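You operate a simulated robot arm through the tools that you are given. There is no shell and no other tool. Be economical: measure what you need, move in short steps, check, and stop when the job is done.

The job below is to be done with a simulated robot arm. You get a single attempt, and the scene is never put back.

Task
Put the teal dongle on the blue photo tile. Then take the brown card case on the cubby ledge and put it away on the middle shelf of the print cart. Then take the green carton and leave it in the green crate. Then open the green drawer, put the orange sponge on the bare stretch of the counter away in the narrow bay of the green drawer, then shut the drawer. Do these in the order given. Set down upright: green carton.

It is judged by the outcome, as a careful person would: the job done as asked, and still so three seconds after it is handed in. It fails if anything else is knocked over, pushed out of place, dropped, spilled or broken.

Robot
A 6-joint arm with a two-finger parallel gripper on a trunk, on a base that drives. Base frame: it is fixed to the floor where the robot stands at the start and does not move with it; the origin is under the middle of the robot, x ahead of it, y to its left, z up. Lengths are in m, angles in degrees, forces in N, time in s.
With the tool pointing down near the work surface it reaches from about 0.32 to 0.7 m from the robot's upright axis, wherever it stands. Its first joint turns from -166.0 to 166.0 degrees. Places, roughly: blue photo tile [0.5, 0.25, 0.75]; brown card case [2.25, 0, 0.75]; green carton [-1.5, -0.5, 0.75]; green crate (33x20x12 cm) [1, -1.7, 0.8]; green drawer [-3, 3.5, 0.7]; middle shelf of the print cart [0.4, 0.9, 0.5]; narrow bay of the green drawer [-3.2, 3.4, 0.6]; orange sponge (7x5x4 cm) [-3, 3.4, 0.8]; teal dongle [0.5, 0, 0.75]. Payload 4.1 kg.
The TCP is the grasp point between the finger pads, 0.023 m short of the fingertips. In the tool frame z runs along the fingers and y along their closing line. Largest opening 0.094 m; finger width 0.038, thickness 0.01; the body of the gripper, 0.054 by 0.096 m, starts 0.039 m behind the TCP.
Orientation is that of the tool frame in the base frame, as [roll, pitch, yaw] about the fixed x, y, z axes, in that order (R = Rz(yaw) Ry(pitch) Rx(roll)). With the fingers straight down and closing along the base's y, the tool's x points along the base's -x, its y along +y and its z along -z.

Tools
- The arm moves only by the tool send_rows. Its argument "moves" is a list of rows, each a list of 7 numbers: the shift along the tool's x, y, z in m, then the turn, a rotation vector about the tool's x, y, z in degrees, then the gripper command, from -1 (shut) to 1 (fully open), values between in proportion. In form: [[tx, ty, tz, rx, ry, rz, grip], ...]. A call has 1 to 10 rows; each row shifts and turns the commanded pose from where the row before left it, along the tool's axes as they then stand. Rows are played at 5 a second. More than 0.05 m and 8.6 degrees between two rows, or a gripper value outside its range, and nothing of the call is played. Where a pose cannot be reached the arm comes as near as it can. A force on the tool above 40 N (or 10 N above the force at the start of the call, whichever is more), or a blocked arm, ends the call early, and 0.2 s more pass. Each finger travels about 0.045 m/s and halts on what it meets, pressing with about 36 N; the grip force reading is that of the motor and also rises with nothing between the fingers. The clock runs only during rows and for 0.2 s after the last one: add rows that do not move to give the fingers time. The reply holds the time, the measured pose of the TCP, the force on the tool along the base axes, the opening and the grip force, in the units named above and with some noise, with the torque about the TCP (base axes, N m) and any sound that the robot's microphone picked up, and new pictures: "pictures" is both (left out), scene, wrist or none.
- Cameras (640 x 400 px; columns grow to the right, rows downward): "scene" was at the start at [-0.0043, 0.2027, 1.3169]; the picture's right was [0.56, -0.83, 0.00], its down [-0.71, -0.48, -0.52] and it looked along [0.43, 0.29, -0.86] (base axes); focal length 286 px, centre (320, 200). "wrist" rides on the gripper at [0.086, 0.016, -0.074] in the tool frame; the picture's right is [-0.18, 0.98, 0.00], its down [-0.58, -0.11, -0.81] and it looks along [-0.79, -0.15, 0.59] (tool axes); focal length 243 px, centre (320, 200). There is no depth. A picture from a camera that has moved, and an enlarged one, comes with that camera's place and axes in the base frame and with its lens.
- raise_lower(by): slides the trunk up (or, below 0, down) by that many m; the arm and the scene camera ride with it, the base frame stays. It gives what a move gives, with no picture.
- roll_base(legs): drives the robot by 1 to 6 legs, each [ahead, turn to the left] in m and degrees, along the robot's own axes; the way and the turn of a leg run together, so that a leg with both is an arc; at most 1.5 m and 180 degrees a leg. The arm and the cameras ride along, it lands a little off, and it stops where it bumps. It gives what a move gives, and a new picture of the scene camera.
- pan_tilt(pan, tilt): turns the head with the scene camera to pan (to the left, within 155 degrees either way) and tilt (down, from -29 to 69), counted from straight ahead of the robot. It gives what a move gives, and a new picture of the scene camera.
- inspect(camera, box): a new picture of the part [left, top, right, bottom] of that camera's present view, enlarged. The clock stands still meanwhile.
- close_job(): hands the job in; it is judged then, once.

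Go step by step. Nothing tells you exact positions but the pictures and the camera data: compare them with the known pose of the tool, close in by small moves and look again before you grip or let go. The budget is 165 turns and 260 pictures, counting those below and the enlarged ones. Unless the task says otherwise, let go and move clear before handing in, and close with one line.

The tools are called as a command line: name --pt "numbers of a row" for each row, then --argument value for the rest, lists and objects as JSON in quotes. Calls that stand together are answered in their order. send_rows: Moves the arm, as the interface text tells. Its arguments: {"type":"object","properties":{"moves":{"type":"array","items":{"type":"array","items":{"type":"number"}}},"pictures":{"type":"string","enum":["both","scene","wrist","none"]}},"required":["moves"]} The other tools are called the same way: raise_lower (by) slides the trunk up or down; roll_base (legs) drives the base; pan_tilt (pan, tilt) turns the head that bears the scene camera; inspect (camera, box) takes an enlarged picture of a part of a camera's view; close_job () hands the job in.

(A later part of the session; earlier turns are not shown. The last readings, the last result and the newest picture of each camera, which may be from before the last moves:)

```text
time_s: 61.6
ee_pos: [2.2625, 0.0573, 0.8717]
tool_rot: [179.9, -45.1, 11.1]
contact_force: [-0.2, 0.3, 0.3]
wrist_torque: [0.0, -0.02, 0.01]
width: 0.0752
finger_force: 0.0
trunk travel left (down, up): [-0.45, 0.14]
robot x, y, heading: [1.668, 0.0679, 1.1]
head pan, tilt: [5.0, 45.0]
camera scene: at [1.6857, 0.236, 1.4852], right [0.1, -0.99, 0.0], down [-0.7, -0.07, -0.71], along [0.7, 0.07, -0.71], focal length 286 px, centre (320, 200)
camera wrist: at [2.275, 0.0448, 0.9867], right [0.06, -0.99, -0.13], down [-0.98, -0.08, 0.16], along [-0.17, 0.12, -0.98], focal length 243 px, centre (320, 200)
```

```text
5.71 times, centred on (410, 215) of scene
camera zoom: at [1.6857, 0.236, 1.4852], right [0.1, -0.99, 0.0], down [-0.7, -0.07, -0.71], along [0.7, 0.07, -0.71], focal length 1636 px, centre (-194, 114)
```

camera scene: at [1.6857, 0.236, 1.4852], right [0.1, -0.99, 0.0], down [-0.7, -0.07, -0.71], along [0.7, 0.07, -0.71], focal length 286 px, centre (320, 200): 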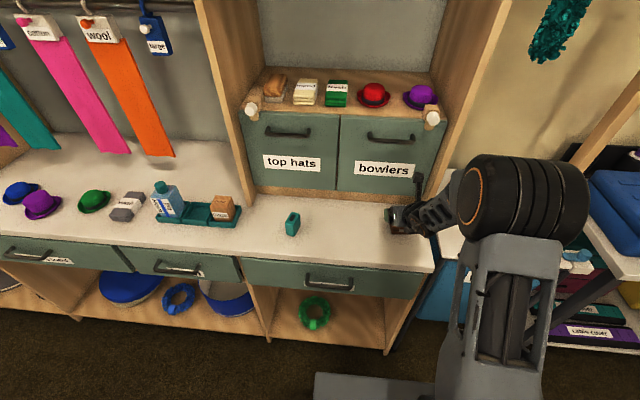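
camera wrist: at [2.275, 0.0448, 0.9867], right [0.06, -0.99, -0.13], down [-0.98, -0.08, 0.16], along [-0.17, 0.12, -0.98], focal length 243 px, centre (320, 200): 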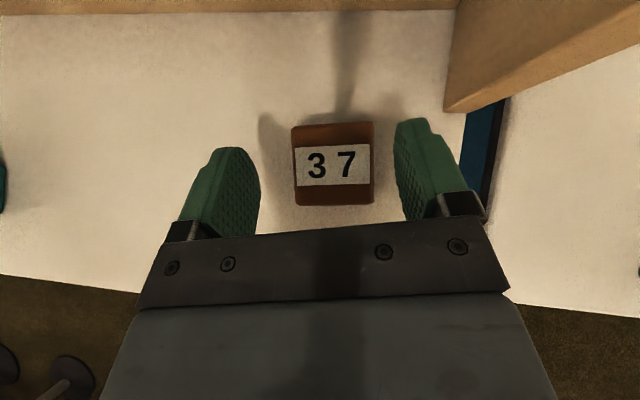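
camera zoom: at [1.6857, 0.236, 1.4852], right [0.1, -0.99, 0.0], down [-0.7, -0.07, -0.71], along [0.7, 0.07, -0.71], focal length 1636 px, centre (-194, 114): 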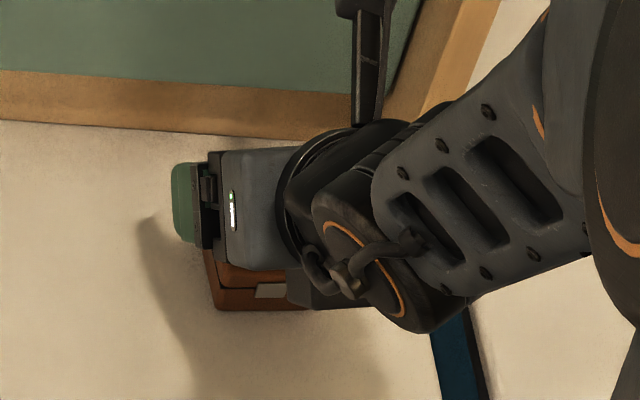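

The case top is at z≈0.82, centred at (2.271, 0.057). I'll align the yaw a little and descend over it.

send_rows --pt "-0.012 0.001 0.0165 -3.0 0 3.0 0.7" --pt "-0.012 0 0.0165 0 0 0 0.7" --pt "0 0 0 0 0 0 0.7"

inspect --camera "wrist" --box '[220, 100, 460, 250]'

```text
time_s: 62.4
ee_pos: [2.2672, 0.061, 0.8319]
tool_rot: [180.0, -45.1, 6.8]
contact_force: [-0.2, 0.1, -0.2]
wrist_torque: [0.01, 0.02, -0.01]
width: 0.0801
finger_force: 0.0
trunk travel left (down, up): [-0.45, 0.14]
robot x, y, heading: [1.6678, 0.063, 1.0]
head pan, tilt: [5.0, 45.0]
camera scene: at [1.6856, 0.236, 1.4852], right [0.1, -0.99, 0.0], down [-0.7, -0.07, -0.71], along [0.7, 0.07, -0.71], focal length 286 px, centre (320, 200)
camera wrist: at [2.2783, 0.0469, 0.9453], right [-0.01, -0.99, -0.13], down [-0.99, -0.01, 0.16], along [-0.16, 0.13, -0.98], focal length 243 px, centre (320, 200)
```

scene: 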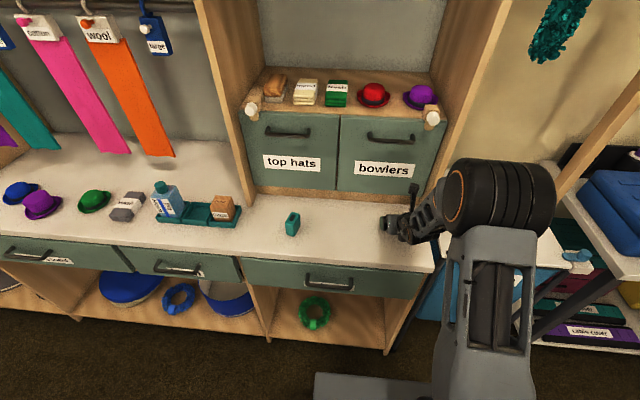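
wrist: 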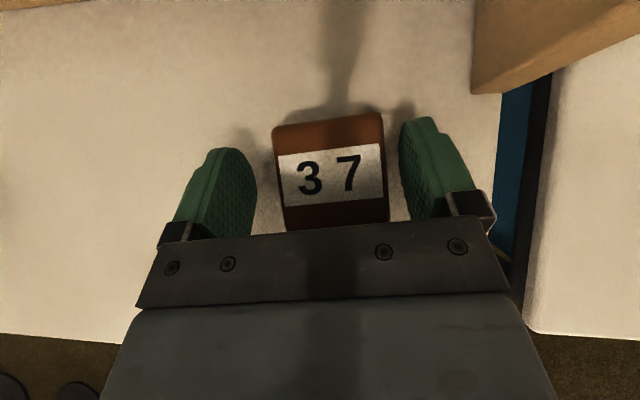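

```text
2.67 times, centred on (340, 175) of wrist
camera zoom: at [2.2783, 0.0469, 0.9453], right [-0.01, -0.99, -0.13], down [-0.99, -0.01, 0.16], along [-0.16, 0.13, -0.98], focal length 647 px, centre (267, 267)
```

zoom: 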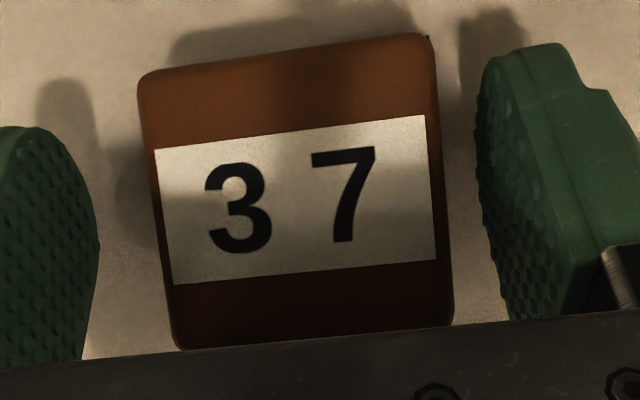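

The case is centred between the fingers and square to them. I'll go down a touch more and grip.

send_rows --pt "-0.0028 0 0.0028 0 0 0 0.7" --pt "0 0 0 0 0 0 0.7" --pictures "none"

inspect --camera "scene" --box '[360, 190, 440, 250]'

```text
time_s: 63.0
ee_pos: [2.2665, 0.0598, 0.8299]
tool_rot: [180.0, -45.3, 6.6]
contact_force: [-4.6, 3.0, 15.5]
wrist_torque: [0.35, 0.1, -0.07]
width: 0.0798
finger_force: 0.0
trunk travel left (down, up): [-0.45, 0.14]
robot x, y, heading: [1.6636, 0.0647, 1.0]
head pan, tilt: [5.0, 45.0]
```

```text
6.67 times, centred on (400, 220) of scene
camera zoom: at [1.6834, 0.2363, 1.4854], right [0.1, -0.99, 0.0], down [-0.7, -0.07, -0.71], along [0.7, 0.07, -0.71], focal length 1909 px, centre (-213, 67)
```

zoom: 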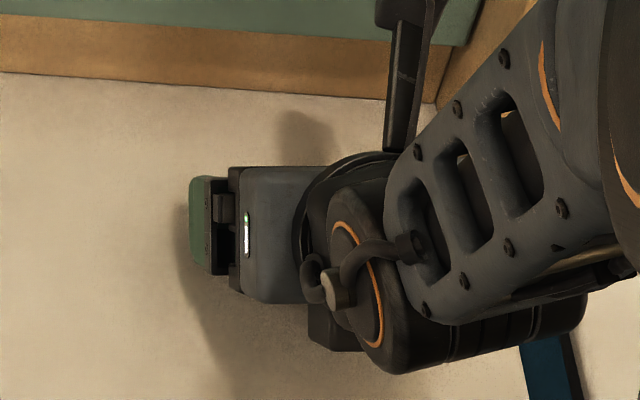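

The fingertips touch the counter (15 N), so I'll ease up 2 mm and close on the case.

send_rows --pt "0.0018 0 -0.0018 0 0 0 0.7" --pt "0 0 0 0 0 0 -1" --pt "0 0 0 0 0 0 -1" --pt "0 0 0 0 0 0 -1" --pt "0 0 0 0 0 0 -1" --pt "0 0 0 0 0 0 -1" --pictures "wrist"

```text
time_s: 64.4
ee_pos: [2.2661, 0.0584, 0.8296]
tool_rot: [-180.0, -45.1, 6.8]
contact_force: [-1.9, -6.8, 14.9]
wrist_torque: [-0.33, 0.08, -0.04]
width: 0.0512
finger_force: 36.4
trunk travel left (down, up): [-0.45, 0.14]
robot x, y, heading: [1.6681, 0.0643, 0.8]
head pan, tilt: [5.0, 45.0]
camera wrist: at [2.2771, 0.0454, 0.944], right [-0.01, -0.99, -0.13], down [-0.99, -0.01, 0.16], along [-0.16, 0.13, -0.98], focal length 243 px, centre (320, 200)
```

wrist: 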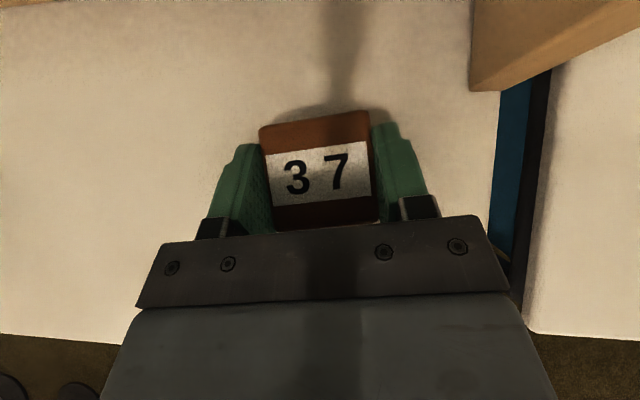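

The case is gripped at 51 mm. I'll lift straight up and draw back.

send_rows --pt "0.014 0 -0.014 0 0 0 -1" --pt "0.021 0 -0.021 0 0 0 -1" --pt "0.021 0 -0.021 0 0 0 -1" --pt "0.021 0 -0.021 0 0 0 -1" --pt "-0.025 0 -0.025 0 0 0 -1" --pt "-0.025 0 -0.025 0 0 0 -1" --pt "-0.025 0 -0.025 0 0 0 -1" --pt "-0.02 0 -0.02 0 0 0 -1"

```text
time_s: 66.2
ee_pos: [2.1329, 0.0402, 0.9384]
tool_rot: [179.9, -45.1, 6.6]
contact_force: [0.8, -0.3, -1.1]
wrist_torque: [0.03, 0.01, 0.01]
width: 0.0512
finger_force: 36.1
trunk travel left (down, up): [-0.45, 0.14]
robot x, y, heading: [1.6677, 0.0621, 1.0]
head pan, tilt: [5.0, 45.0]
camera scene: at [1.6853, 0.2361, 1.4852], right [0.1, -0.99, 0.0], down [-0.7, -0.07, -0.71], along [0.7, 0.07, -0.71], focal length 286 px, centre (320, 200)
camera wrist: at [2.1444, 0.0272, 1.0526], right [-0.01, -0.99, -0.13], down [-0.99, -0.01, 0.16], along [-0.16, 0.13, -0.98], focal length 243 px, centre (320, 200)
```

scene: 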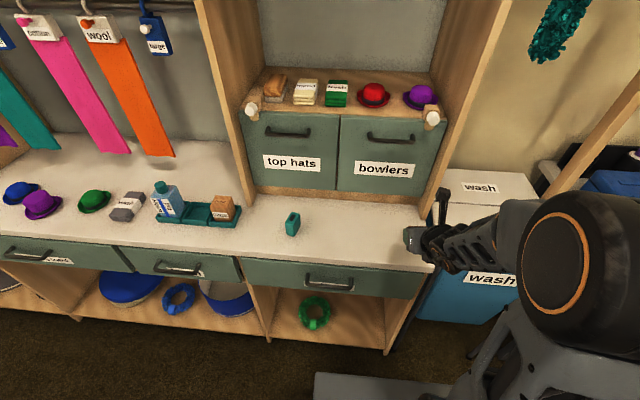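
wrist: 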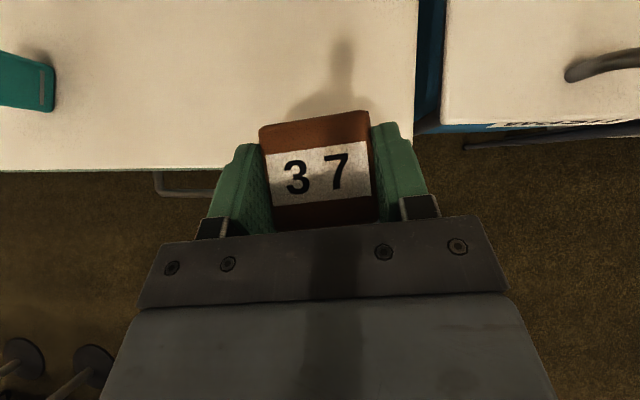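

The case is held. I'll drive back round the small table to the open side of the print cart, where the numbered cases stand with a gap that looks like it belongs to 37.

roll_base --legs '[[-0.3, 0], [0, -91], [0.72, 0], [0, -90], [1.5, 0]]'

roll_base --legs '[[0.07, 0], [0, -90]]'

pan_tilt --pan -25 --tilt 30

```text
time_s: 86.5
ee_pos: [-0.6002, -0.5856, 0.9387]
tool_rot: [180.0, -44.9, -175.6]
contact_force: [0.8, 0.3, -1.4]
wrist_torque: [0.03, 0.03, -0.01]
width: 0.0512
finger_force: 35.6
trunk travel left (down, up): [-0.45, 0.14]
robot x, y, heading: [-0.1358, -0.6255, 179.0]
head pan, tilt: [5.0, 45.0]
camera scene: at [-0.1605, -0.8019, 1.4852], right [-0.06, 1.0, 0.0], down [0.71, 0.05, -0.71], along [-0.71, -0.05, -0.71], focal length 286 px, centre (320, 200)
```

scene: 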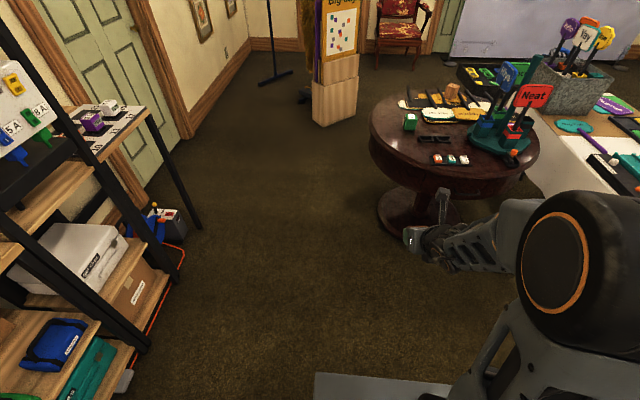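

```text
time_s: 91.3
ee_pos: [-0.1694, -0.1607, 0.9373]
tool_rot: [-180.0, -45.0, 95.2]
contact_force: [0.2, 0.3, -1.1]
wrist_torque: [0.03, 0.04, -0.05]
width: 0.0512
finger_force: 36.3
trunk travel left (down, up): [-0.45, 0.14]
robot x, y, heading: [-0.2049, -0.6263, 89.3]
head pan, tilt: [5.0, 45.0]
camera scene: at [-0.3795, -0.6046, 1.4852], right [1.0, 0.08, 0.0], down [0.05, -0.7, -0.71], along [-0.05, 0.7, -0.71], focal length 286 px, centre (320, 200)
```

scene: 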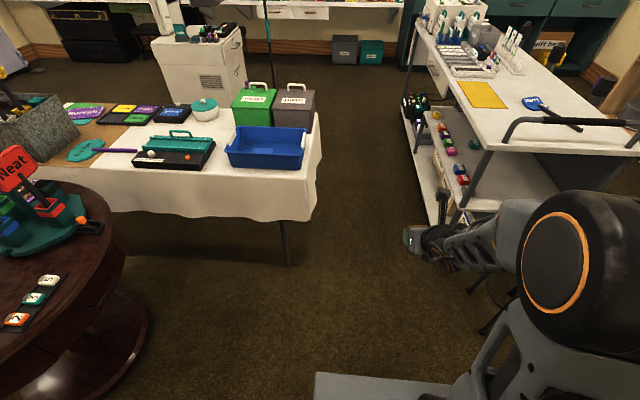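

```text
time_s: 92.3
ee_pos: [-0.1696, -0.1597, 0.9379]
tool_rot: [-179.9, -45.0, 95.2]
contact_force: [0.3, 0.2, -0.7]
wrist_torque: [0.01, -0.02, -0.01]
width: 0.0514
finger_force: 36.0
trunk travel left (down, up): [-0.45, 0.14]
robot x, y, heading: [-0.2081, -0.6231, 89.5]
head pan, tilt: [-25.0, 30.0]
camera scene: at [-0.3343, -0.6041, 1.5077], right [0.9, -0.43, 0.0], down [-0.22, -0.45, -0.87], along [0.37, 0.78, -0.5], focal length 286 px, centre (320, 200)
```

scene: 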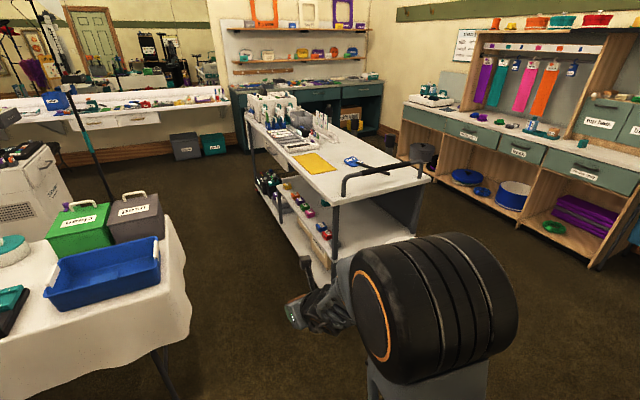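

Both the cart's open side and the cloth table are in view. I'll zoom in on the cart's shelves to measure them.

inspect --camera "scene" --box '[240, 130, 440, 280]'

```text
2.67 times, centred on (340, 205) of scene
camera zoom: at [-0.3343, -0.6041, 1.5077], right [0.9, -0.43, 0.0], down [-0.22, -0.45, -0.87], along [0.37, 0.78, -0.5], focal length 764 px, centre (267, 187)
```

zoom: 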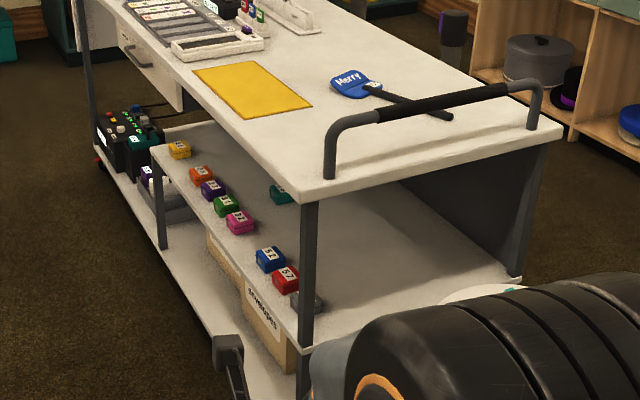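

I measure the middle shelf at z≈0.51 and the top's underside at about 0.83. The gap in the row of cases is near (0.26, 0.72). The corridor beside the cart is narrow, so I'll test how far the arm retracts, lower the trunk, and drive in part way.

send_rows --pt "-0.0141 0 -0.0141 0 0 0 -1" --pt "-0.0141 0 -0.0141 0 0 0 -1" --pt "0 0 0 0 0 0 -1" --pictures "none"

raise_lower --by -0.25

roll_base --legs '[[0, -2.5], [0.7, 0], [0, 2.5]]'

```text
time_s: 93.1
ee_pos: [-0.1658, -0.1945, 0.9404]
tool_rot: [180.0, -45.0, 95.2]
contact_force: [0.5, -0.5, -0.8]
wrist_torque: [0.02, 0.02, 0.0]
width: 0.0513
finger_force: 36.4
out of reach, approached as far as the arm can: row 2
trunk travel left (down, up): [-0.45, 0.14]
robot x, y, heading: [-0.2044, -0.624, 89.7]
head pan, tilt: [-25.0, 30.0]
```

```text
time_s: 95.7
ee_pos: [-0.1653, -0.1935, 0.6901]
tool_rot: [180.0, -44.9, 95.2]
contact_force: [-0.8, 0.4, -0.2]
wrist_torque: [0.0, -0.01, 0.02]
width: 0.0514
finger_force: 35.7
trunk travel left (down, up): [-0.2, 0.39]
robot x, y, heading: [-0.2066, -0.6278, 89.6]
head pan, tilt: [-25.0, 30.0]
```

```text
time_s: 100.3
ee_pos: [-0.1464, 0.5095, 0.6903]
tool_rot: [180.0, -44.9, 96.4]
contact_force: [-0.7, -0.3, -0.9]
wrist_torque: [0.02, 0.02, 0.02]
width: 0.0514
finger_force: 35.9
trunk travel left (down, up): [-0.2, 0.39]
robot x, y, heading: [-0.1771, 0.0765, 90.6]
head pan, tilt: [-25.0, 30.0]
camera scene: at [-0.3053, 0.0956, 1.2578], right [0.91, -0.41, 0.0], down [-0.21, -0.46, -0.87], along [0.36, 0.79, -0.5], focal length 286 px, centre (320, 200)
```

scene: 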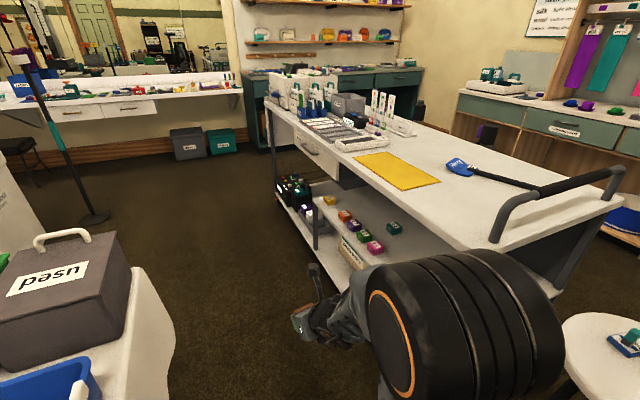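

Clearance on both sides is about 10 cm, so I'll continue up the corridor to stand beside the gap.

roll_base --legs '[[0.7, -0.6]]'

pan_tilt --pan -100 --tilt 50

```text
time_s: 104.2
ee_pos: [-0.1186, 1.2051, 0.6903]
tool_rot: [-180.0, -44.9, 93.9]
contact_force: [-0.6, 0.6, -1.0]
wrist_torque: [-0.01, 0.0, 0.01]
width: 0.0513
finger_force: 36.3
trunk travel left (down, up): [-0.2, 0.39]
robot x, y, heading: [-0.1698, 0.7729, 88.2]
head pan, tilt: [-25.0, 30.0]
camera scene: at [-0.2967, 0.7984, 1.2578], right [0.89, -0.45, 0.0], down [-0.23, -0.45, -0.87], along [0.39, 0.77, -0.5], focal length 286 px, centre (320, 200)
```

scene: 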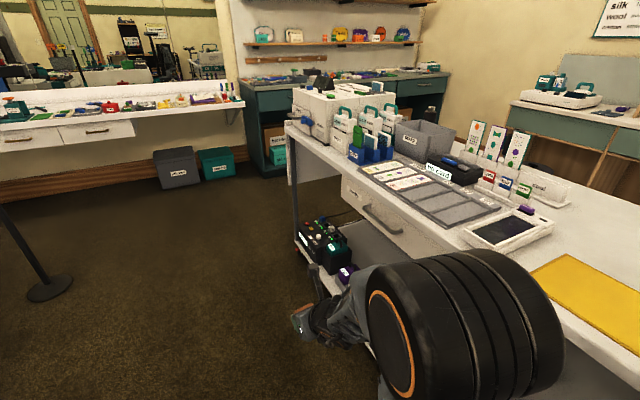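

```text
time_s: 105.6
ee_pos: [-0.1186, 1.2048, 0.6891]
tool_rot: [179.9, -44.9, 93.8]
contact_force: [-0.5, 0.0, -0.7]
wrist_torque: [0.0, 0.01, 0.01]
width: 0.0511
finger_force: 36.2
trunk travel left (down, up): [-0.2, 0.39]
robot x, y, heading: [-0.1687, 0.7758, 88.1]
head pan, tilt: [-100.0, 50.0]
camera scene: at [-0.2623, 0.702, 1.2283], right [-0.21, -0.98, 0.0], down [-0.75, 0.16, -0.64], along [0.63, -0.13, -0.77], focal length 286 px, centre (320, 200)
```

scene: 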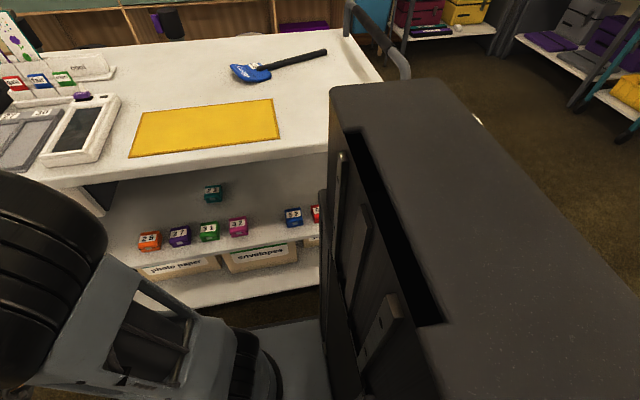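

The gap between "32" and "52" is plain, near y≈0.75. I'll swing the arm around to the right in an arc, sinking to about z≈0.61 to stay under the cart's drawer and above the cases.

send_rows --pt "-0.0151 0.0462 -0.0009 -4.45 0 4.45 -1" --pt "-0.0151 0.0462 -0.0009 -4.45 0 4.45 -1" --pt "-0.0151 0.0462 -0.0009 -4.45 0 4.45 -1" --pt "-0.0151 0.0462 -0.0009 -4.45 0 4.45 -1" --pt "-0.0151 0.0462 -0.0009 -4.45 0 4.45 -1" --pt "-0.0151 0.0462 -0.0009 -4.45 0 4.45 -1" --pt "-0.0151 0.0462 -0.0009 -4.45 0 4.45 -1"

```text
time_s: 107.2
ee_pos: [0.1654, 1.0491, 0.6178]
tool_rot: [179.9, -44.9, 49.8]
contact_force: [0.1, -0.3, -0.2]
wrist_torque: [-0.01, 0.04, -0.03]
width: 0.0513
finger_force: 35.7
trunk travel left (down, up): [-0.2, 0.39]
robot x, y, heading: [-0.1696, 0.7749, 88.2]
head pan, tilt: [-100.0, 50.0]
camera scene: at [-0.2625, 0.7021, 1.2283], right [-0.21, -0.98, 0.0], down [-0.75, 0.16, -0.64], along [0.63, -0.13, -0.77], focal length 286 px, centre (320, 200)
camera wrist: at [0.1844, 1.0461, 0.7336], right [0.67, -0.73, -0.13], down [-0.72, -0.68, 0.16], along [-0.2, -0.01, -0.98], focal length 243 px, centre (320, 200)
```

scene: 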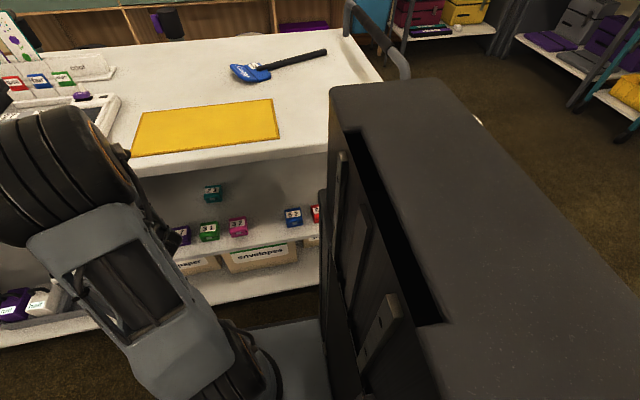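
wrist: 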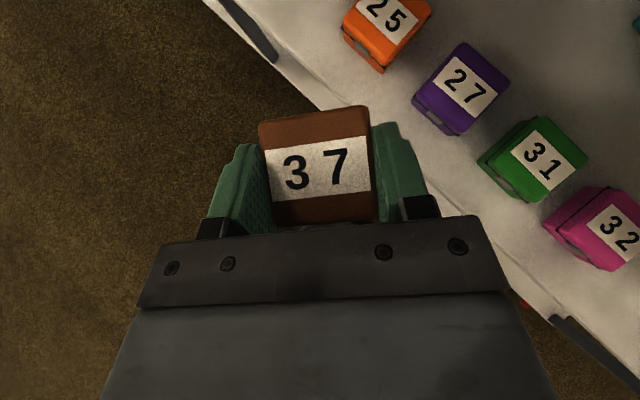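

The wrist view shows the case row and the next slots. My held case clears them, so I'll keep swinging round.

send_rows --pt "-0.0083 0.0477 -0.0083 -4.6 0 4.6 -1" --pt "-0.0083 0.0477 -0.0083 -4.6 0 4.6 -1" --pt "-0.0083 0.0477 -0.0083 -4.6 0 4.6 -1" --pt "-0.0083 0.0477 -0.0083 -4.6 0 4.6 -1" --pt "-0.0083 0.0477 -0.0083 -4.6 0 4.6 -1"

```text
time_s: 108.4
ee_pos: [0.2646, 0.826, 0.6187]
tool_rot: [179.8, -44.8, 17.3]
contact_force: [0.0, 0.1, -0.1]
wrist_torque: [0.0, 0.01, 0.02]
width: 0.0511
finger_force: 36.0
trunk travel left (down, up): [-0.2, 0.39]
robot x, y, heading: [-0.1674, 0.7736, 88.0]
head pan, tilt: [-100.0, 50.0]
camera scene: at [-0.2622, 0.7022, 1.2283], right [-0.21, -0.98, 0.0], down [-0.75, 0.16, -0.64], along [0.63, -0.13, -0.77], focal length 286 px, centre (320, 200)
camera wrist: at [0.2787, 0.8142, 0.7338], right [0.17, -0.98, -0.13], down [-0.97, -0.19, 0.16], along [-0.18, 0.1, -0.98], focal length 243 px, centre (320, 200)
```

scene: 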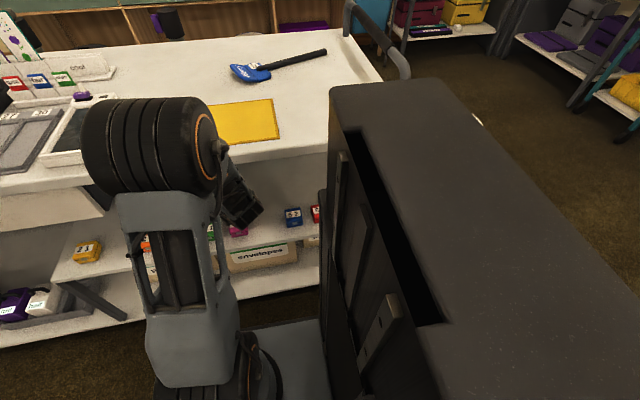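
wrist: 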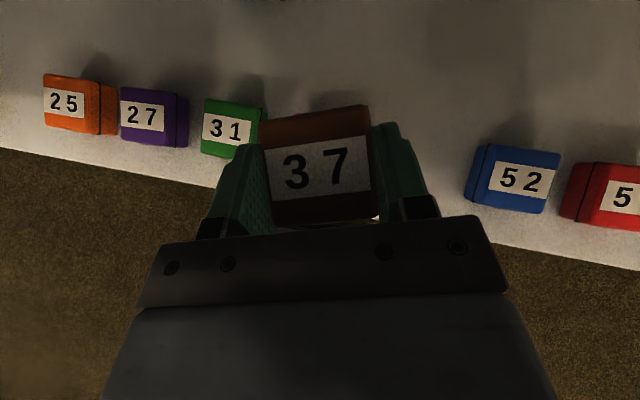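

Held case 37 is hovering over 32's spot, and its slot lies one pitch to the right at y≈0.765, x≈0.285. I'll shift there and square the yaw.

send_rows --pt "-0.0024 0.0312 -0.0024 -5.1 0 5.1 -1" --pt "0.001 0.0312 0.001 -4.6 0 4.6 -1" --pt "0 0 0 0 0 0 -1"

```text
time_s: 109.2
ee_pos: [0.2786, 0.7624, 0.6193]
tool_rot: [180.0, -45.0, 3.6]
contact_force: [-0.7, 0.1, -0.1]
wrist_torque: [-0.02, 0.03, 0.03]
width: 0.0513
finger_force: 36.1
trunk travel left (down, up): [-0.2, 0.39]
robot x, y, heading: [-0.1689, 0.7755, 88.0]
head pan, tilt: [-100.0, 50.0]
camera scene: at [-0.2622, 0.7018, 1.2283], right [-0.21, -0.98, 0.0], down [-0.75, 0.16, -0.64], along [0.63, -0.13, -0.77], focal length 286 px, centre (320, 200)
camera wrist: at [0.2881, 0.7484, 0.733], right [-0.07, -0.99, -0.13], down [-0.99, 0.05, 0.16], along [-0.15, 0.14, -0.98], focal length 243 px, centre (320, 200)
```

scene: 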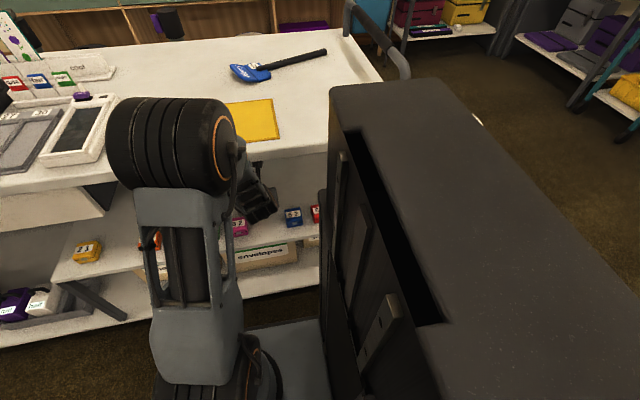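
wrist: 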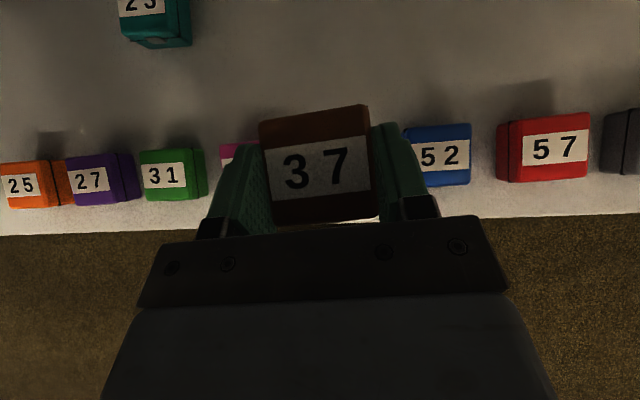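

I'm above the gap between 32 and 52 with roughly 2 cm margin each side. I'll lower the first 6 cm and check.

send_rows --pt "-0.0141 0.001 0.0141 0 0 0 -1" --pt "-0.0141 0 0.0141 0 0 0 -1" --pt "-0.0141 0 0.0141 0 0 0 -1" --pt "0 0 0 0 0 0 -1"

inspect --camera "scene" --box '[200, 160, 340, 260]'

```text
time_s: 110.2
ee_pos: [0.2754, 0.7637, 0.5594]
tool_rot: [179.9, -45.0, 3.7]
contact_force: [-0.2, -0.4, -0.7]
wrist_torque: [-0.01, 0.01, 0.0]
width: 0.0514
finger_force: 36.2
trunk travel left (down, up): [-0.2, 0.39]
robot x, y, heading: [-0.1671, 0.7734, 87.9]
head pan, tilt: [-100.0, 50.0]
camera scene: at [-0.2621, 0.7019, 1.2283], right [-0.21, -0.98, 0.0], down [-0.75, 0.16, -0.64], along [0.63, -0.13, -0.77], focal length 286 px, centre (320, 200)
camera wrist: at [0.286, 0.7493, 0.6742], right [-0.07, -0.99, -0.13], down [-0.99, 0.05, 0.16], along [-0.15, 0.14, -0.98], focal length 243 px, centre (320, 200)
```

scene: 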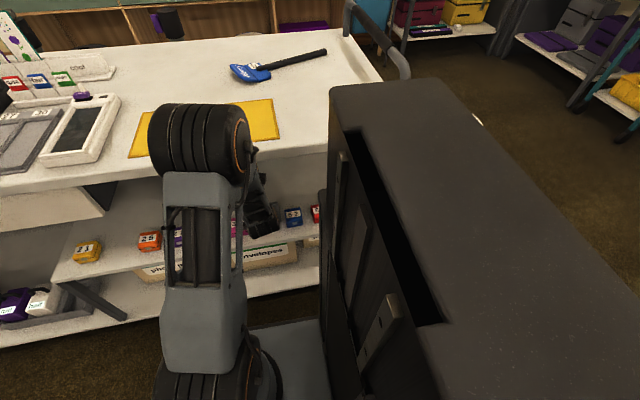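
wrist: 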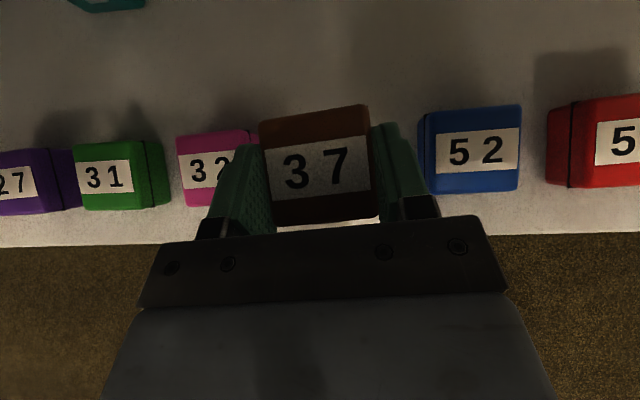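

```text
4.00 times, centred on (270, 210) of scene
camera zoom: at [-0.2621, 0.7019, 1.2283], right [-0.21, -0.98, 0.0], down [-0.75, 0.16, -0.64], along [0.63, -0.13, -0.77], focal length 1145 px, centre (520, 160)
```

zoom: 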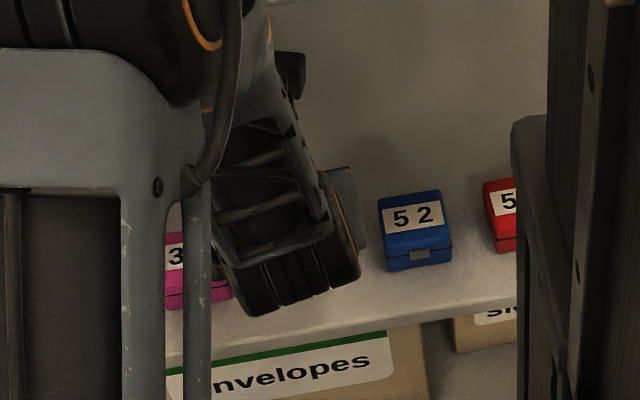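

It's symmetric between 32 and 52, with about 1.5–2 cm left to go. I'll lower in small steps and watch the force.

send_rows --pt "-0.0042 0 0.0042 0 0 0 -1" --pt "-0.0042 0 0.0042 0 0 0 -1" --pt "0 0 0 0 0 0 -1" --pictures "none"

send_rows --pt "-0.0021 0 0.0021 0 0 0 -1" --pt "0 0 0 0 0 0 -1" --pictures "wrist"

```text
time_s: 111.0
ee_pos: [0.275, 0.7621, 0.5473]
tool_rot: [179.9, -45.0, 3.7]
contact_force: [0.7, -0.4, -0.2]
wrist_torque: [-0.01, -0.02, 0.0]
width: 0.0514
finger_force: 36.1
trunk travel left (down, up): [-0.2, 0.39]
robot x, y, heading: [-0.1722, 0.7712, 88.2]
head pan, tilt: [-100.0, 50.0]
```

```text
time_s: 111.6
ee_pos: [0.2748, 0.7616, 0.5445]
tool_rot: [179.9, -45.0, 3.6]
contact_force: [0.3, 0.0, 0.7]
wrist_torque: [-0.01, 0.01, 0.01]
width: 0.0512
finger_force: 35.8
trunk travel left (down, up): [-0.2, 0.39]
robot x, y, heading: [-0.17, 0.7768, 88.2]
head pan, tilt: [-100.0, 50.0]
camera wrist: at [0.2847, 0.7483, 0.6596], right [-0.07, -0.99, -0.13], down [-0.99, 0.05, 0.16], along [-0.15, 0.14, -0.98], focal length 243 px, centre (320, 200)
```

wrist: 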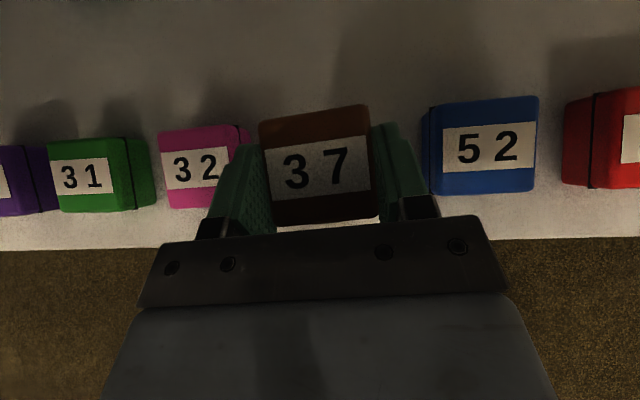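

send_rows --pt "-0.0021 0 0.0021 0 0 0 -1" --pt "0 0 0 0 0 0 -1" --pictures "none"

send_rows --pt "-0.0015 0 0.0015 0 0 0 -1" --pt "0 0 0 0 0 0 -1" --pictures "none"

```text
time_s: 112.2
ee_pos: [0.2744, 0.7636, 0.5428]
tool_rot: [179.9, -45.1, 3.6]
contact_force: [-0.1, 1.1, -1.5]
wrist_torque: [0.02, -0.02, -0.01]
width: 0.0511
finger_force: 36.1
trunk travel left (down, up): [-0.2, 0.39]
robot x, y, heading: [-0.1681, 0.7737, 88.1]
head pan, tilt: [-100.0, 50.0]
```

```text
time_s: 112.8
ee_pos: [0.2737, 0.7623, 0.5407]
tool_rot: [179.9, -45.0, 3.7]
contact_force: [-0.4, 0.0, -0.5]
wrist_torque: [0.01, -0.02, 0.01]
width: 0.0512
finger_force: 35.8
trunk travel left (down, up): [-0.2, 0.39]
robot x, y, heading: [-0.1665, 0.7756, 88.2]
head pan, tilt: [-100.0, 50.0]
```

No contact yet, so I'll keep easing down.

send_rows --pt "-0.0021 0 0.0021 0 0 0 -1" --pt "0 0 0 0 0 0 -1" --pictures "none"

send_rows --pt "-0.0016 0 0.0016 0 0 0 -1" --pt "0 0 0 0 0 0 -1" --pictures "wrist"

```text
time_s: 113.4
ee_pos: [0.2737, 0.7618, 0.5371]
tool_rot: [179.9, -45.0, 3.7]
contact_force: [-0.6, 0.4, 0.5]
wrist_torque: [0.04, -0.02, 0.01]
width: 0.0515
finger_force: 35.6
trunk travel left (down, up): [-0.2, 0.39]
robot x, y, heading: [-0.1688, 0.7754, 88.0]
head pan, tilt: [-100.0, 50.0]
```

```text
time_s: 114.0
ee_pos: [0.2736, 0.7621, 0.5353]
tool_rot: [-180.0, -45.0, 3.7]
contact_force: [-0.1, 0.4, -0.6]
wrist_torque: [-0.02, 0.01, 0.0]
width: 0.0515
finger_force: 35.8
trunk travel left (down, up): [-0.2, 0.39]
robot x, y, heading: [-0.1715, 0.7747, 87.9]
head pan, tilt: [-100.0, 50.0]
camera wrist: at [0.2842, 0.7487, 0.6496], right [-0.07, -0.99, -0.13], down [-0.99, 0.05, 0.16], along [-0.15, 0.14, -0.98], focal length 243 px, centre (320, 200)
```

wrist: 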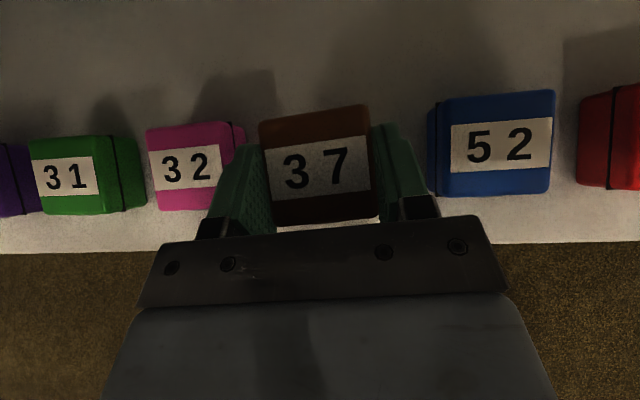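

Label sizes now nearly match, so only a few millimetres remain.

send_rows --pt "-0.0016 0 0.0016 0 0 0 -1" --pt "0 0 0 0 0 0 -1" --pictures "none"

send_rows --pt "-0.0014 0 0.0014 0 0 0 -1" --pt "0 0 0 0 0 0 -1" --pictures "none"

```text
time_s: 114.6
ee_pos: [0.2742, 0.7616, 0.5336]
tool_rot: [-180.0, -45.0, 3.7]
contact_force: [-0.5, -0.3, -0.2]
wrist_torque: [-0.01, 0.01, -0.03]
width: 0.0514
finger_force: 35.6
trunk travel left (down, up): [-0.2, 0.39]
robot x, y, heading: [-0.1732, 0.7757, 88.2]
head pan, tilt: [-100.0, 50.0]
```

```text
time_s: 115.2
ee_pos: [0.2726, 0.7632, 0.5311]
tool_rot: [179.8, -45.1, 3.7]
contact_force: [0.0, 0.8, -1.0]
wrist_torque: [0.02, -0.01, 0.02]
width: 0.0515
finger_force: 35.5
trunk travel left (down, up): [-0.2, 0.39]
robot x, y, heading: [-0.1647, 0.7785, 88.1]
head pan, tilt: [-100.0, 50.0]
```

send_rows --pt "-0.0016 0 0.0016 0 0 0 -1" --pt "0 0 0 0 0 0 -1" --pictures "none"

send_rows --pt "-0.0016 0 0.0016 0 0 0 -1" --pt "0 0 0 0 0 0 -1" --pictures "wrist"

```text
time_s: 115.8
ee_pos: [0.2735, 0.7626, 0.5298]
tool_rot: [180.0, -45.0, 3.7]
contact_force: [-0.8, 0.3, -1.6]
wrist_torque: [-0.01, 0.0, -0.01]
width: 0.0514
finger_force: 36.4
trunk travel left (down, up): [-0.2, 0.39]
robot x, y, heading: [-0.1652, 0.7733, 88.2]
head pan, tilt: [-100.0, 50.0]
```

```text
time_s: 116.4
ee_pos: [0.274, 0.7617, 0.5272]
tool_rot: [179.9, -45.0, 3.6]
contact_force: [-0.8, 0.2, -0.4]
wrist_torque: [-0.01, 0.02, 0.01]
width: 0.0512
finger_force: 36.5
trunk travel left (down, up): [-0.2, 0.39]
robot x, y, heading: [-0.1685, 0.7774, 88.0]
head pan, tilt: [-100.0, 50.0]
camera wrist: at [0.2843, 0.748, 0.6414], right [-0.07, -0.99, -0.13], down [-0.99, 0.05, 0.16], along [-0.15, 0.14, -0.98], focal length 243 px, centre (320, 200)
```

wrist: 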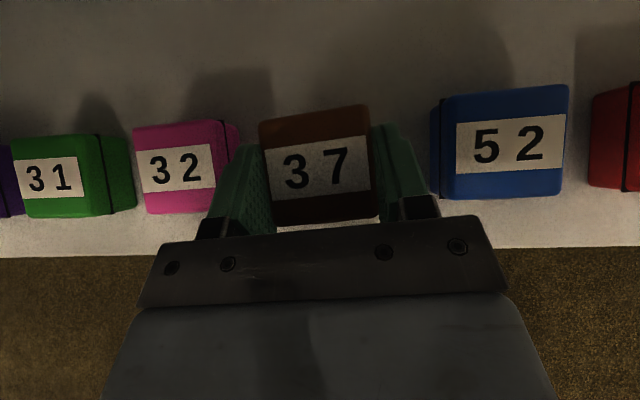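

The neighbours still look slightly lower than my case, so perhaps a centimetre remains. I'll continue easing down.

send_rows --pt "-0.0014 0 0.0014 0 0 0 -1" --pt "-0.0014 0 0.0014 0 0 0 -1" --pt "0 0 0 0 0 0 -1" --pictures "none"

send_rows --pt "-0.0016 0 0.0016 0 0 0 -1" --pt "0 0 0 0 0 0 -1" --pictures "none"

send_rows --pt "-0.0014 0 0.0014 0 0 0 -1" --pt "0 0 0 0 0 0 -1" --pictures "none"

```text
time_s: 117.2
ee_pos: [0.2744, 0.7621, 0.5226]
tool_rot: [179.9, -45.0, 3.7]
contact_force: [-0.3, 0.4, -0.3]
wrist_torque: [0.02, -0.01, -0.01]
width: 0.0515
finger_force: 36.1
trunk travel left (down, up): [-0.2, 0.39]
robot x, y, heading: [-0.1679, 0.7715, 88.2]
head pan, tilt: [-100.0, 50.0]
```

```text
time_s: 117.8
ee_pos: [0.2729, 0.7622, 0.5206]
tool_rot: [179.9, -45.0, 3.7]
contact_force: [0.4, 0.8, -0.5]
wrist_torque: [-0.01, -0.02, 0.03]
width: 0.0513
finger_force: 35.4
trunk travel left (down, up): [-0.2, 0.39]
robot x, y, heading: [-0.1691, 0.7766, 88.1]
head pan, tilt: [-100.0, 50.0]
```

```text
time_s: 118.4
ee_pos: [0.2743, 0.7619, 0.5182]
tool_rot: [179.8, -45.1, 3.7]
contact_force: [-0.2, -0.3, -0.9]
wrist_torque: [-0.01, 0.03, 0.01]
width: 0.0512
finger_force: 35.7
trunk travel left (down, up): [-0.2, 0.39]
robot x, y, heading: [-0.1723, 0.7774, 88.2]
head pan, tilt: [-100.0, 50.0]
```

send_rows --pt "-0.0014 0 0.0014 0 0 0 -1" --pt "0 0 0 0 0 0 -1" --pictures "none"

send_rows --pt "-0.0014 0 0.0014 0 0 0 -1" --pt "0 0 0 0 0 0 -1" --pictures "wrist"

```text
time_s: 119.0
ee_pos: [0.2734, 0.7624, 0.5169]
tool_rot: [179.9, -44.9, 3.7]
contact_force: [0.3, 0.5, -0.2]
wrist_torque: [0.0, 0.03, 0.02]
width: 0.0513
finger_force: 35.7
trunk travel left (down, up): [-0.2, 0.39]
robot x, y, heading: [-0.1684, 0.7731, 87.9]
head pan, tilt: [-100.0, 50.0]
```

```text
time_s: 119.6
ee_pos: [0.2731, 0.7618, 0.5132]
tool_rot: [179.9, -45.0, 3.7]
contact_force: [-0.4, -0.3, -0.6]
wrist_torque: [0.01, 0.0, 0.01]
width: 0.0513
finger_force: 35.7
trunk travel left (down, up): [-0.2, 0.39]
robot x, y, heading: [-0.1667, 0.7757, 88.1]
head pan, tilt: [-100.0, 50.0]
camera wrist: at [0.2841, 0.7485, 0.6284], right [-0.07, -0.99, -0.13], down [-0.99, 0.05, 0.16], along [-0.15, 0.14, -0.98], focal length 243 px, centre (320, 200)
```

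wrist: 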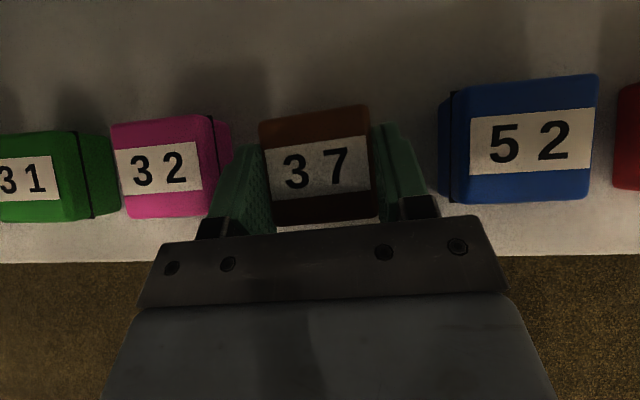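

Label sizes now match, so contact should be imminent.

send_rows --pt "-0.0011 0 0.0011 0 0 0 -1" --pt "0 0 0 0 0 0 -1" --pictures "none"

send_rows --pt "-0.0011 0 0.0011 0 0 0 -1" --pt "0 0 0 0 0 0 -1" --pictures "none"

send_rows --pt "-0.0011 0 0.0011 0 0 0 -1" --pt "0 0 0 0 0 0 -1" --pictures "none"

```text
time_s: 120.2
ee_pos: [0.2729, 0.7643, 0.5119]
tool_rot: [179.9, -45.0, 3.8]
contact_force: [0.1, 0.5, -1.1]
wrist_torque: [-0.03, -0.04, 0.0]
width: 0.0512
finger_force: 35.7
trunk travel left (down, up): [-0.2, 0.39]
robot x, y, heading: [-0.1677, 0.7734, 87.9]
head pan, tilt: [-100.0, 50.0]
```

```text
time_s: 120.8
ee_pos: [0.2737, 0.762, 0.5102]
tool_rot: [179.8, -44.9, 3.6]
contact_force: [-0.4, 0.1, -0.1]
wrist_torque: [-0.03, 0.01, 0.01]
width: 0.0511
finger_force: 36.0
trunk travel left (down, up): [-0.2, 0.39]
robot x, y, heading: [-0.1694, 0.7741, 87.9]
head pan, tilt: [-100.0, 50.0]
```

```text
time_s: 121.4
ee_pos: [0.2726, 0.762, 0.5105]
tool_rot: [179.8, -45.0, 3.7]
contact_force: [-1.8, 1.6, 8.4]
wrist_torque: [0.32, 0.04, 0.05]
width: 0.0513
finger_force: 35.8
trunk travel left (down, up): [-0.2, 0.39]
robot x, y, heading: [-0.1681, 0.7745, 88.1]
head pan, tilt: [-100.0, 50.0]
```

Contact is felt. I'll release gently with a small opening and lift straight up.

send_rows --pt "0.0005 0 -0.0005 0 0 0 -1" --pt "0 0 0 0 0 0 0.2" --pt "0 0 0 0 0 0 0.4" --pt "0 0 0 0 0 0 0.4" --pt "0.014 0 -0.014 0 0 0 0.4" --pt "0.0212 0 -0.0212 0 0 0 0.4" --pt "0.0212 0 -0.0212 0 0 0 0.4" --pt "0.0212 0 -0.0212 0 0 0 0.4"

```text
time_s: 123.2
ee_pos: [0.2718, 0.7646, 0.62]
tool_rot: [179.9, -44.8, 3.6]
contact_force: [-0.2, -0.6, 0.8]
wrist_torque: [-0.02, 0.01, 0.02]
width: 0.066
finger_force: 0.0
trunk travel left (down, up): [-0.2, 0.39]
robot x, y, heading: [-0.1688, 0.7734, 88.4]
head pan, tilt: [-100.0, 50.0]
camera scene: at [-0.2619, 0.7018, 1.2282], right [-0.21, -0.98, 0.0], down [-0.75, 0.16, -0.64], along [0.63, -0.13, -0.77], focal length 286 px, centre (320, 200)
camera wrist: at [0.2829, 0.7498, 0.7347], right [-0.07, -0.99, -0.13], down [-0.99, 0.05, 0.16], along [-0.15, 0.14, -0.98], focal length 243 px, centre (320, 200)
```

scene: 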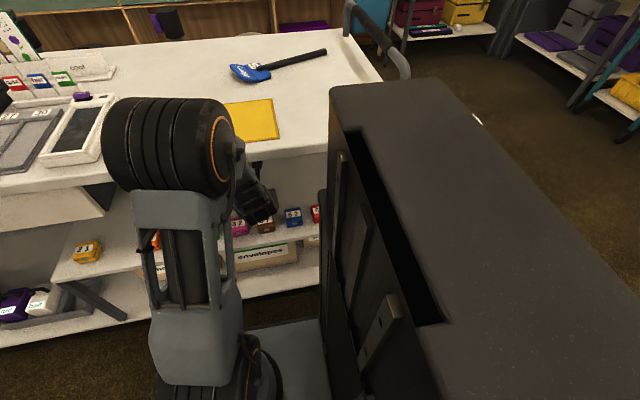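
wrist: 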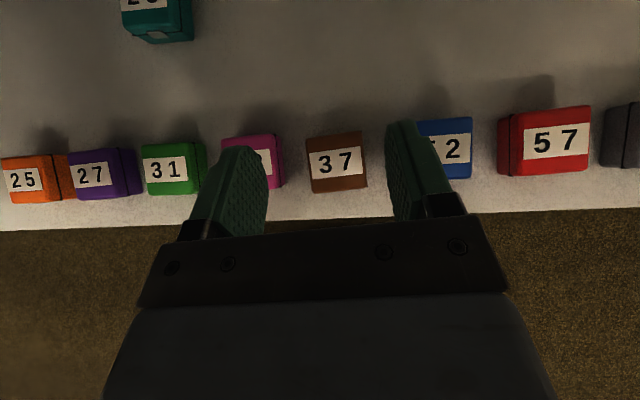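

Case 37 sits neatly in its row. I'll swing the arm back out along the same arc.

send_rows --pt "0.001 -0.0485 0.001 4.45 0 -4.45 0.0" --pt "0.001 -0.0485 0.001 4.45 0 -4.45 -0.2" --pt "0.001 -0.0485 0.001 4.45 0 -4.45 -0.2" --pt "0.001 -0.0485 0.001 4.45 0 -4.45 -0.2" --pt "0.001 -0.0485 0.001 4.45 0 -4.45 -0.2" --pt "0.001 -0.0485 0.001 4.45 0 -4.45 -0.2" --pt "0.001 -0.0485 0.001 4.45 0 -4.45 -0.2" --pt "0.001 -0.0485 0.001 4.45 0 -4.45 -0.2" --pt "0.001 -0.0485 0.001 4.45 0 -4.45 -0.2" --pt "0.001 -0.0485 0.001 4.45 0 -4.45 -0.2" --pictures "none"

send_rows --pt "0.001 -0.0485 0.001 4.45 0 -4.45 -0.2" --pt "0.001 -0.0485 0.001 4.45 0 -4.45 -0.2" --pt "0.001 -0.0485 0.001 4.45 0 -4.45 -0.2" --pt "0.001 -0.0485 0.001 4.45 0 -4.45 -0.2" --pictures "scene"

inspect --camera "scene" --box '[140, 170, 330, 290]'

```text
time_s: 125.4
ee_pos: [0.0396, 1.1616, 0.6231]
tool_rot: [179.9, -44.9, 66.6]
contact_force: [-0.3, 0.1, -0.4]
wrist_torque: [0.01, 0.01, 0.01]
width: 0.0375
finger_force: 0.0
trunk travel left (down, up): [-0.2, 0.39]
robot x, y, heading: [-0.1669, 0.7755, 87.9]
head pan, tilt: [-100.0, 50.0]
```

```text
time_s: 126.4
ee_pos: [-0.1347, 1.2154, 0.6232]
tool_rot: [-179.4, -44.9, 91.6]
contact_force: [-0.4, 0.0, -0.4]
wrist_torque: [0.0, 0.01, 0.01]
width: 0.0377
finger_force: 0.0
out of reach, approached as far as the arm can: row 4
trunk travel left (down, up): [-0.2, 0.39]
robot x, y, heading: [-0.1684, 0.772, 88.0]
head pan, tilt: [-100.0, 50.0]
camera scene: at [-0.2621, 0.7018, 1.2283], right [-0.21, -0.98, 0.0], down [-0.75, 0.16, -0.64], along [0.63, -0.13, -0.77], focal length 286 px, centre (320, 200)
```

scene: 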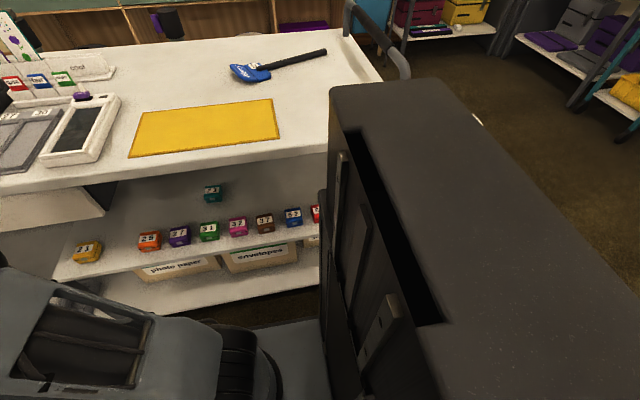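

```text
3.33 times, centred on (235, 230) of scene
camera zoom: at [-0.2621, 0.7018, 1.2283], right [-0.21, -0.98, 0.0], down [-0.75, 0.16, -0.64], along [0.63, -0.13, -0.77], focal length 954 px, centre (603, 100)
```

zoom: 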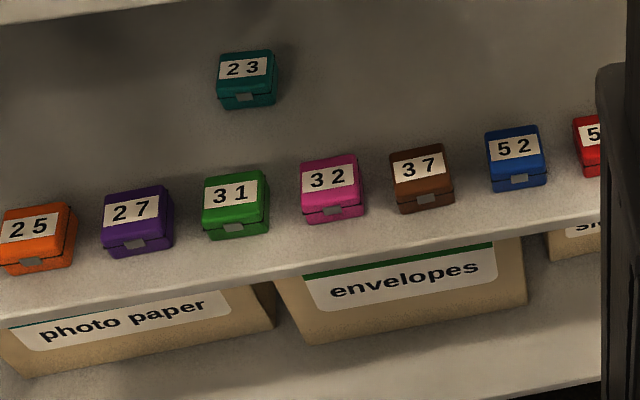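

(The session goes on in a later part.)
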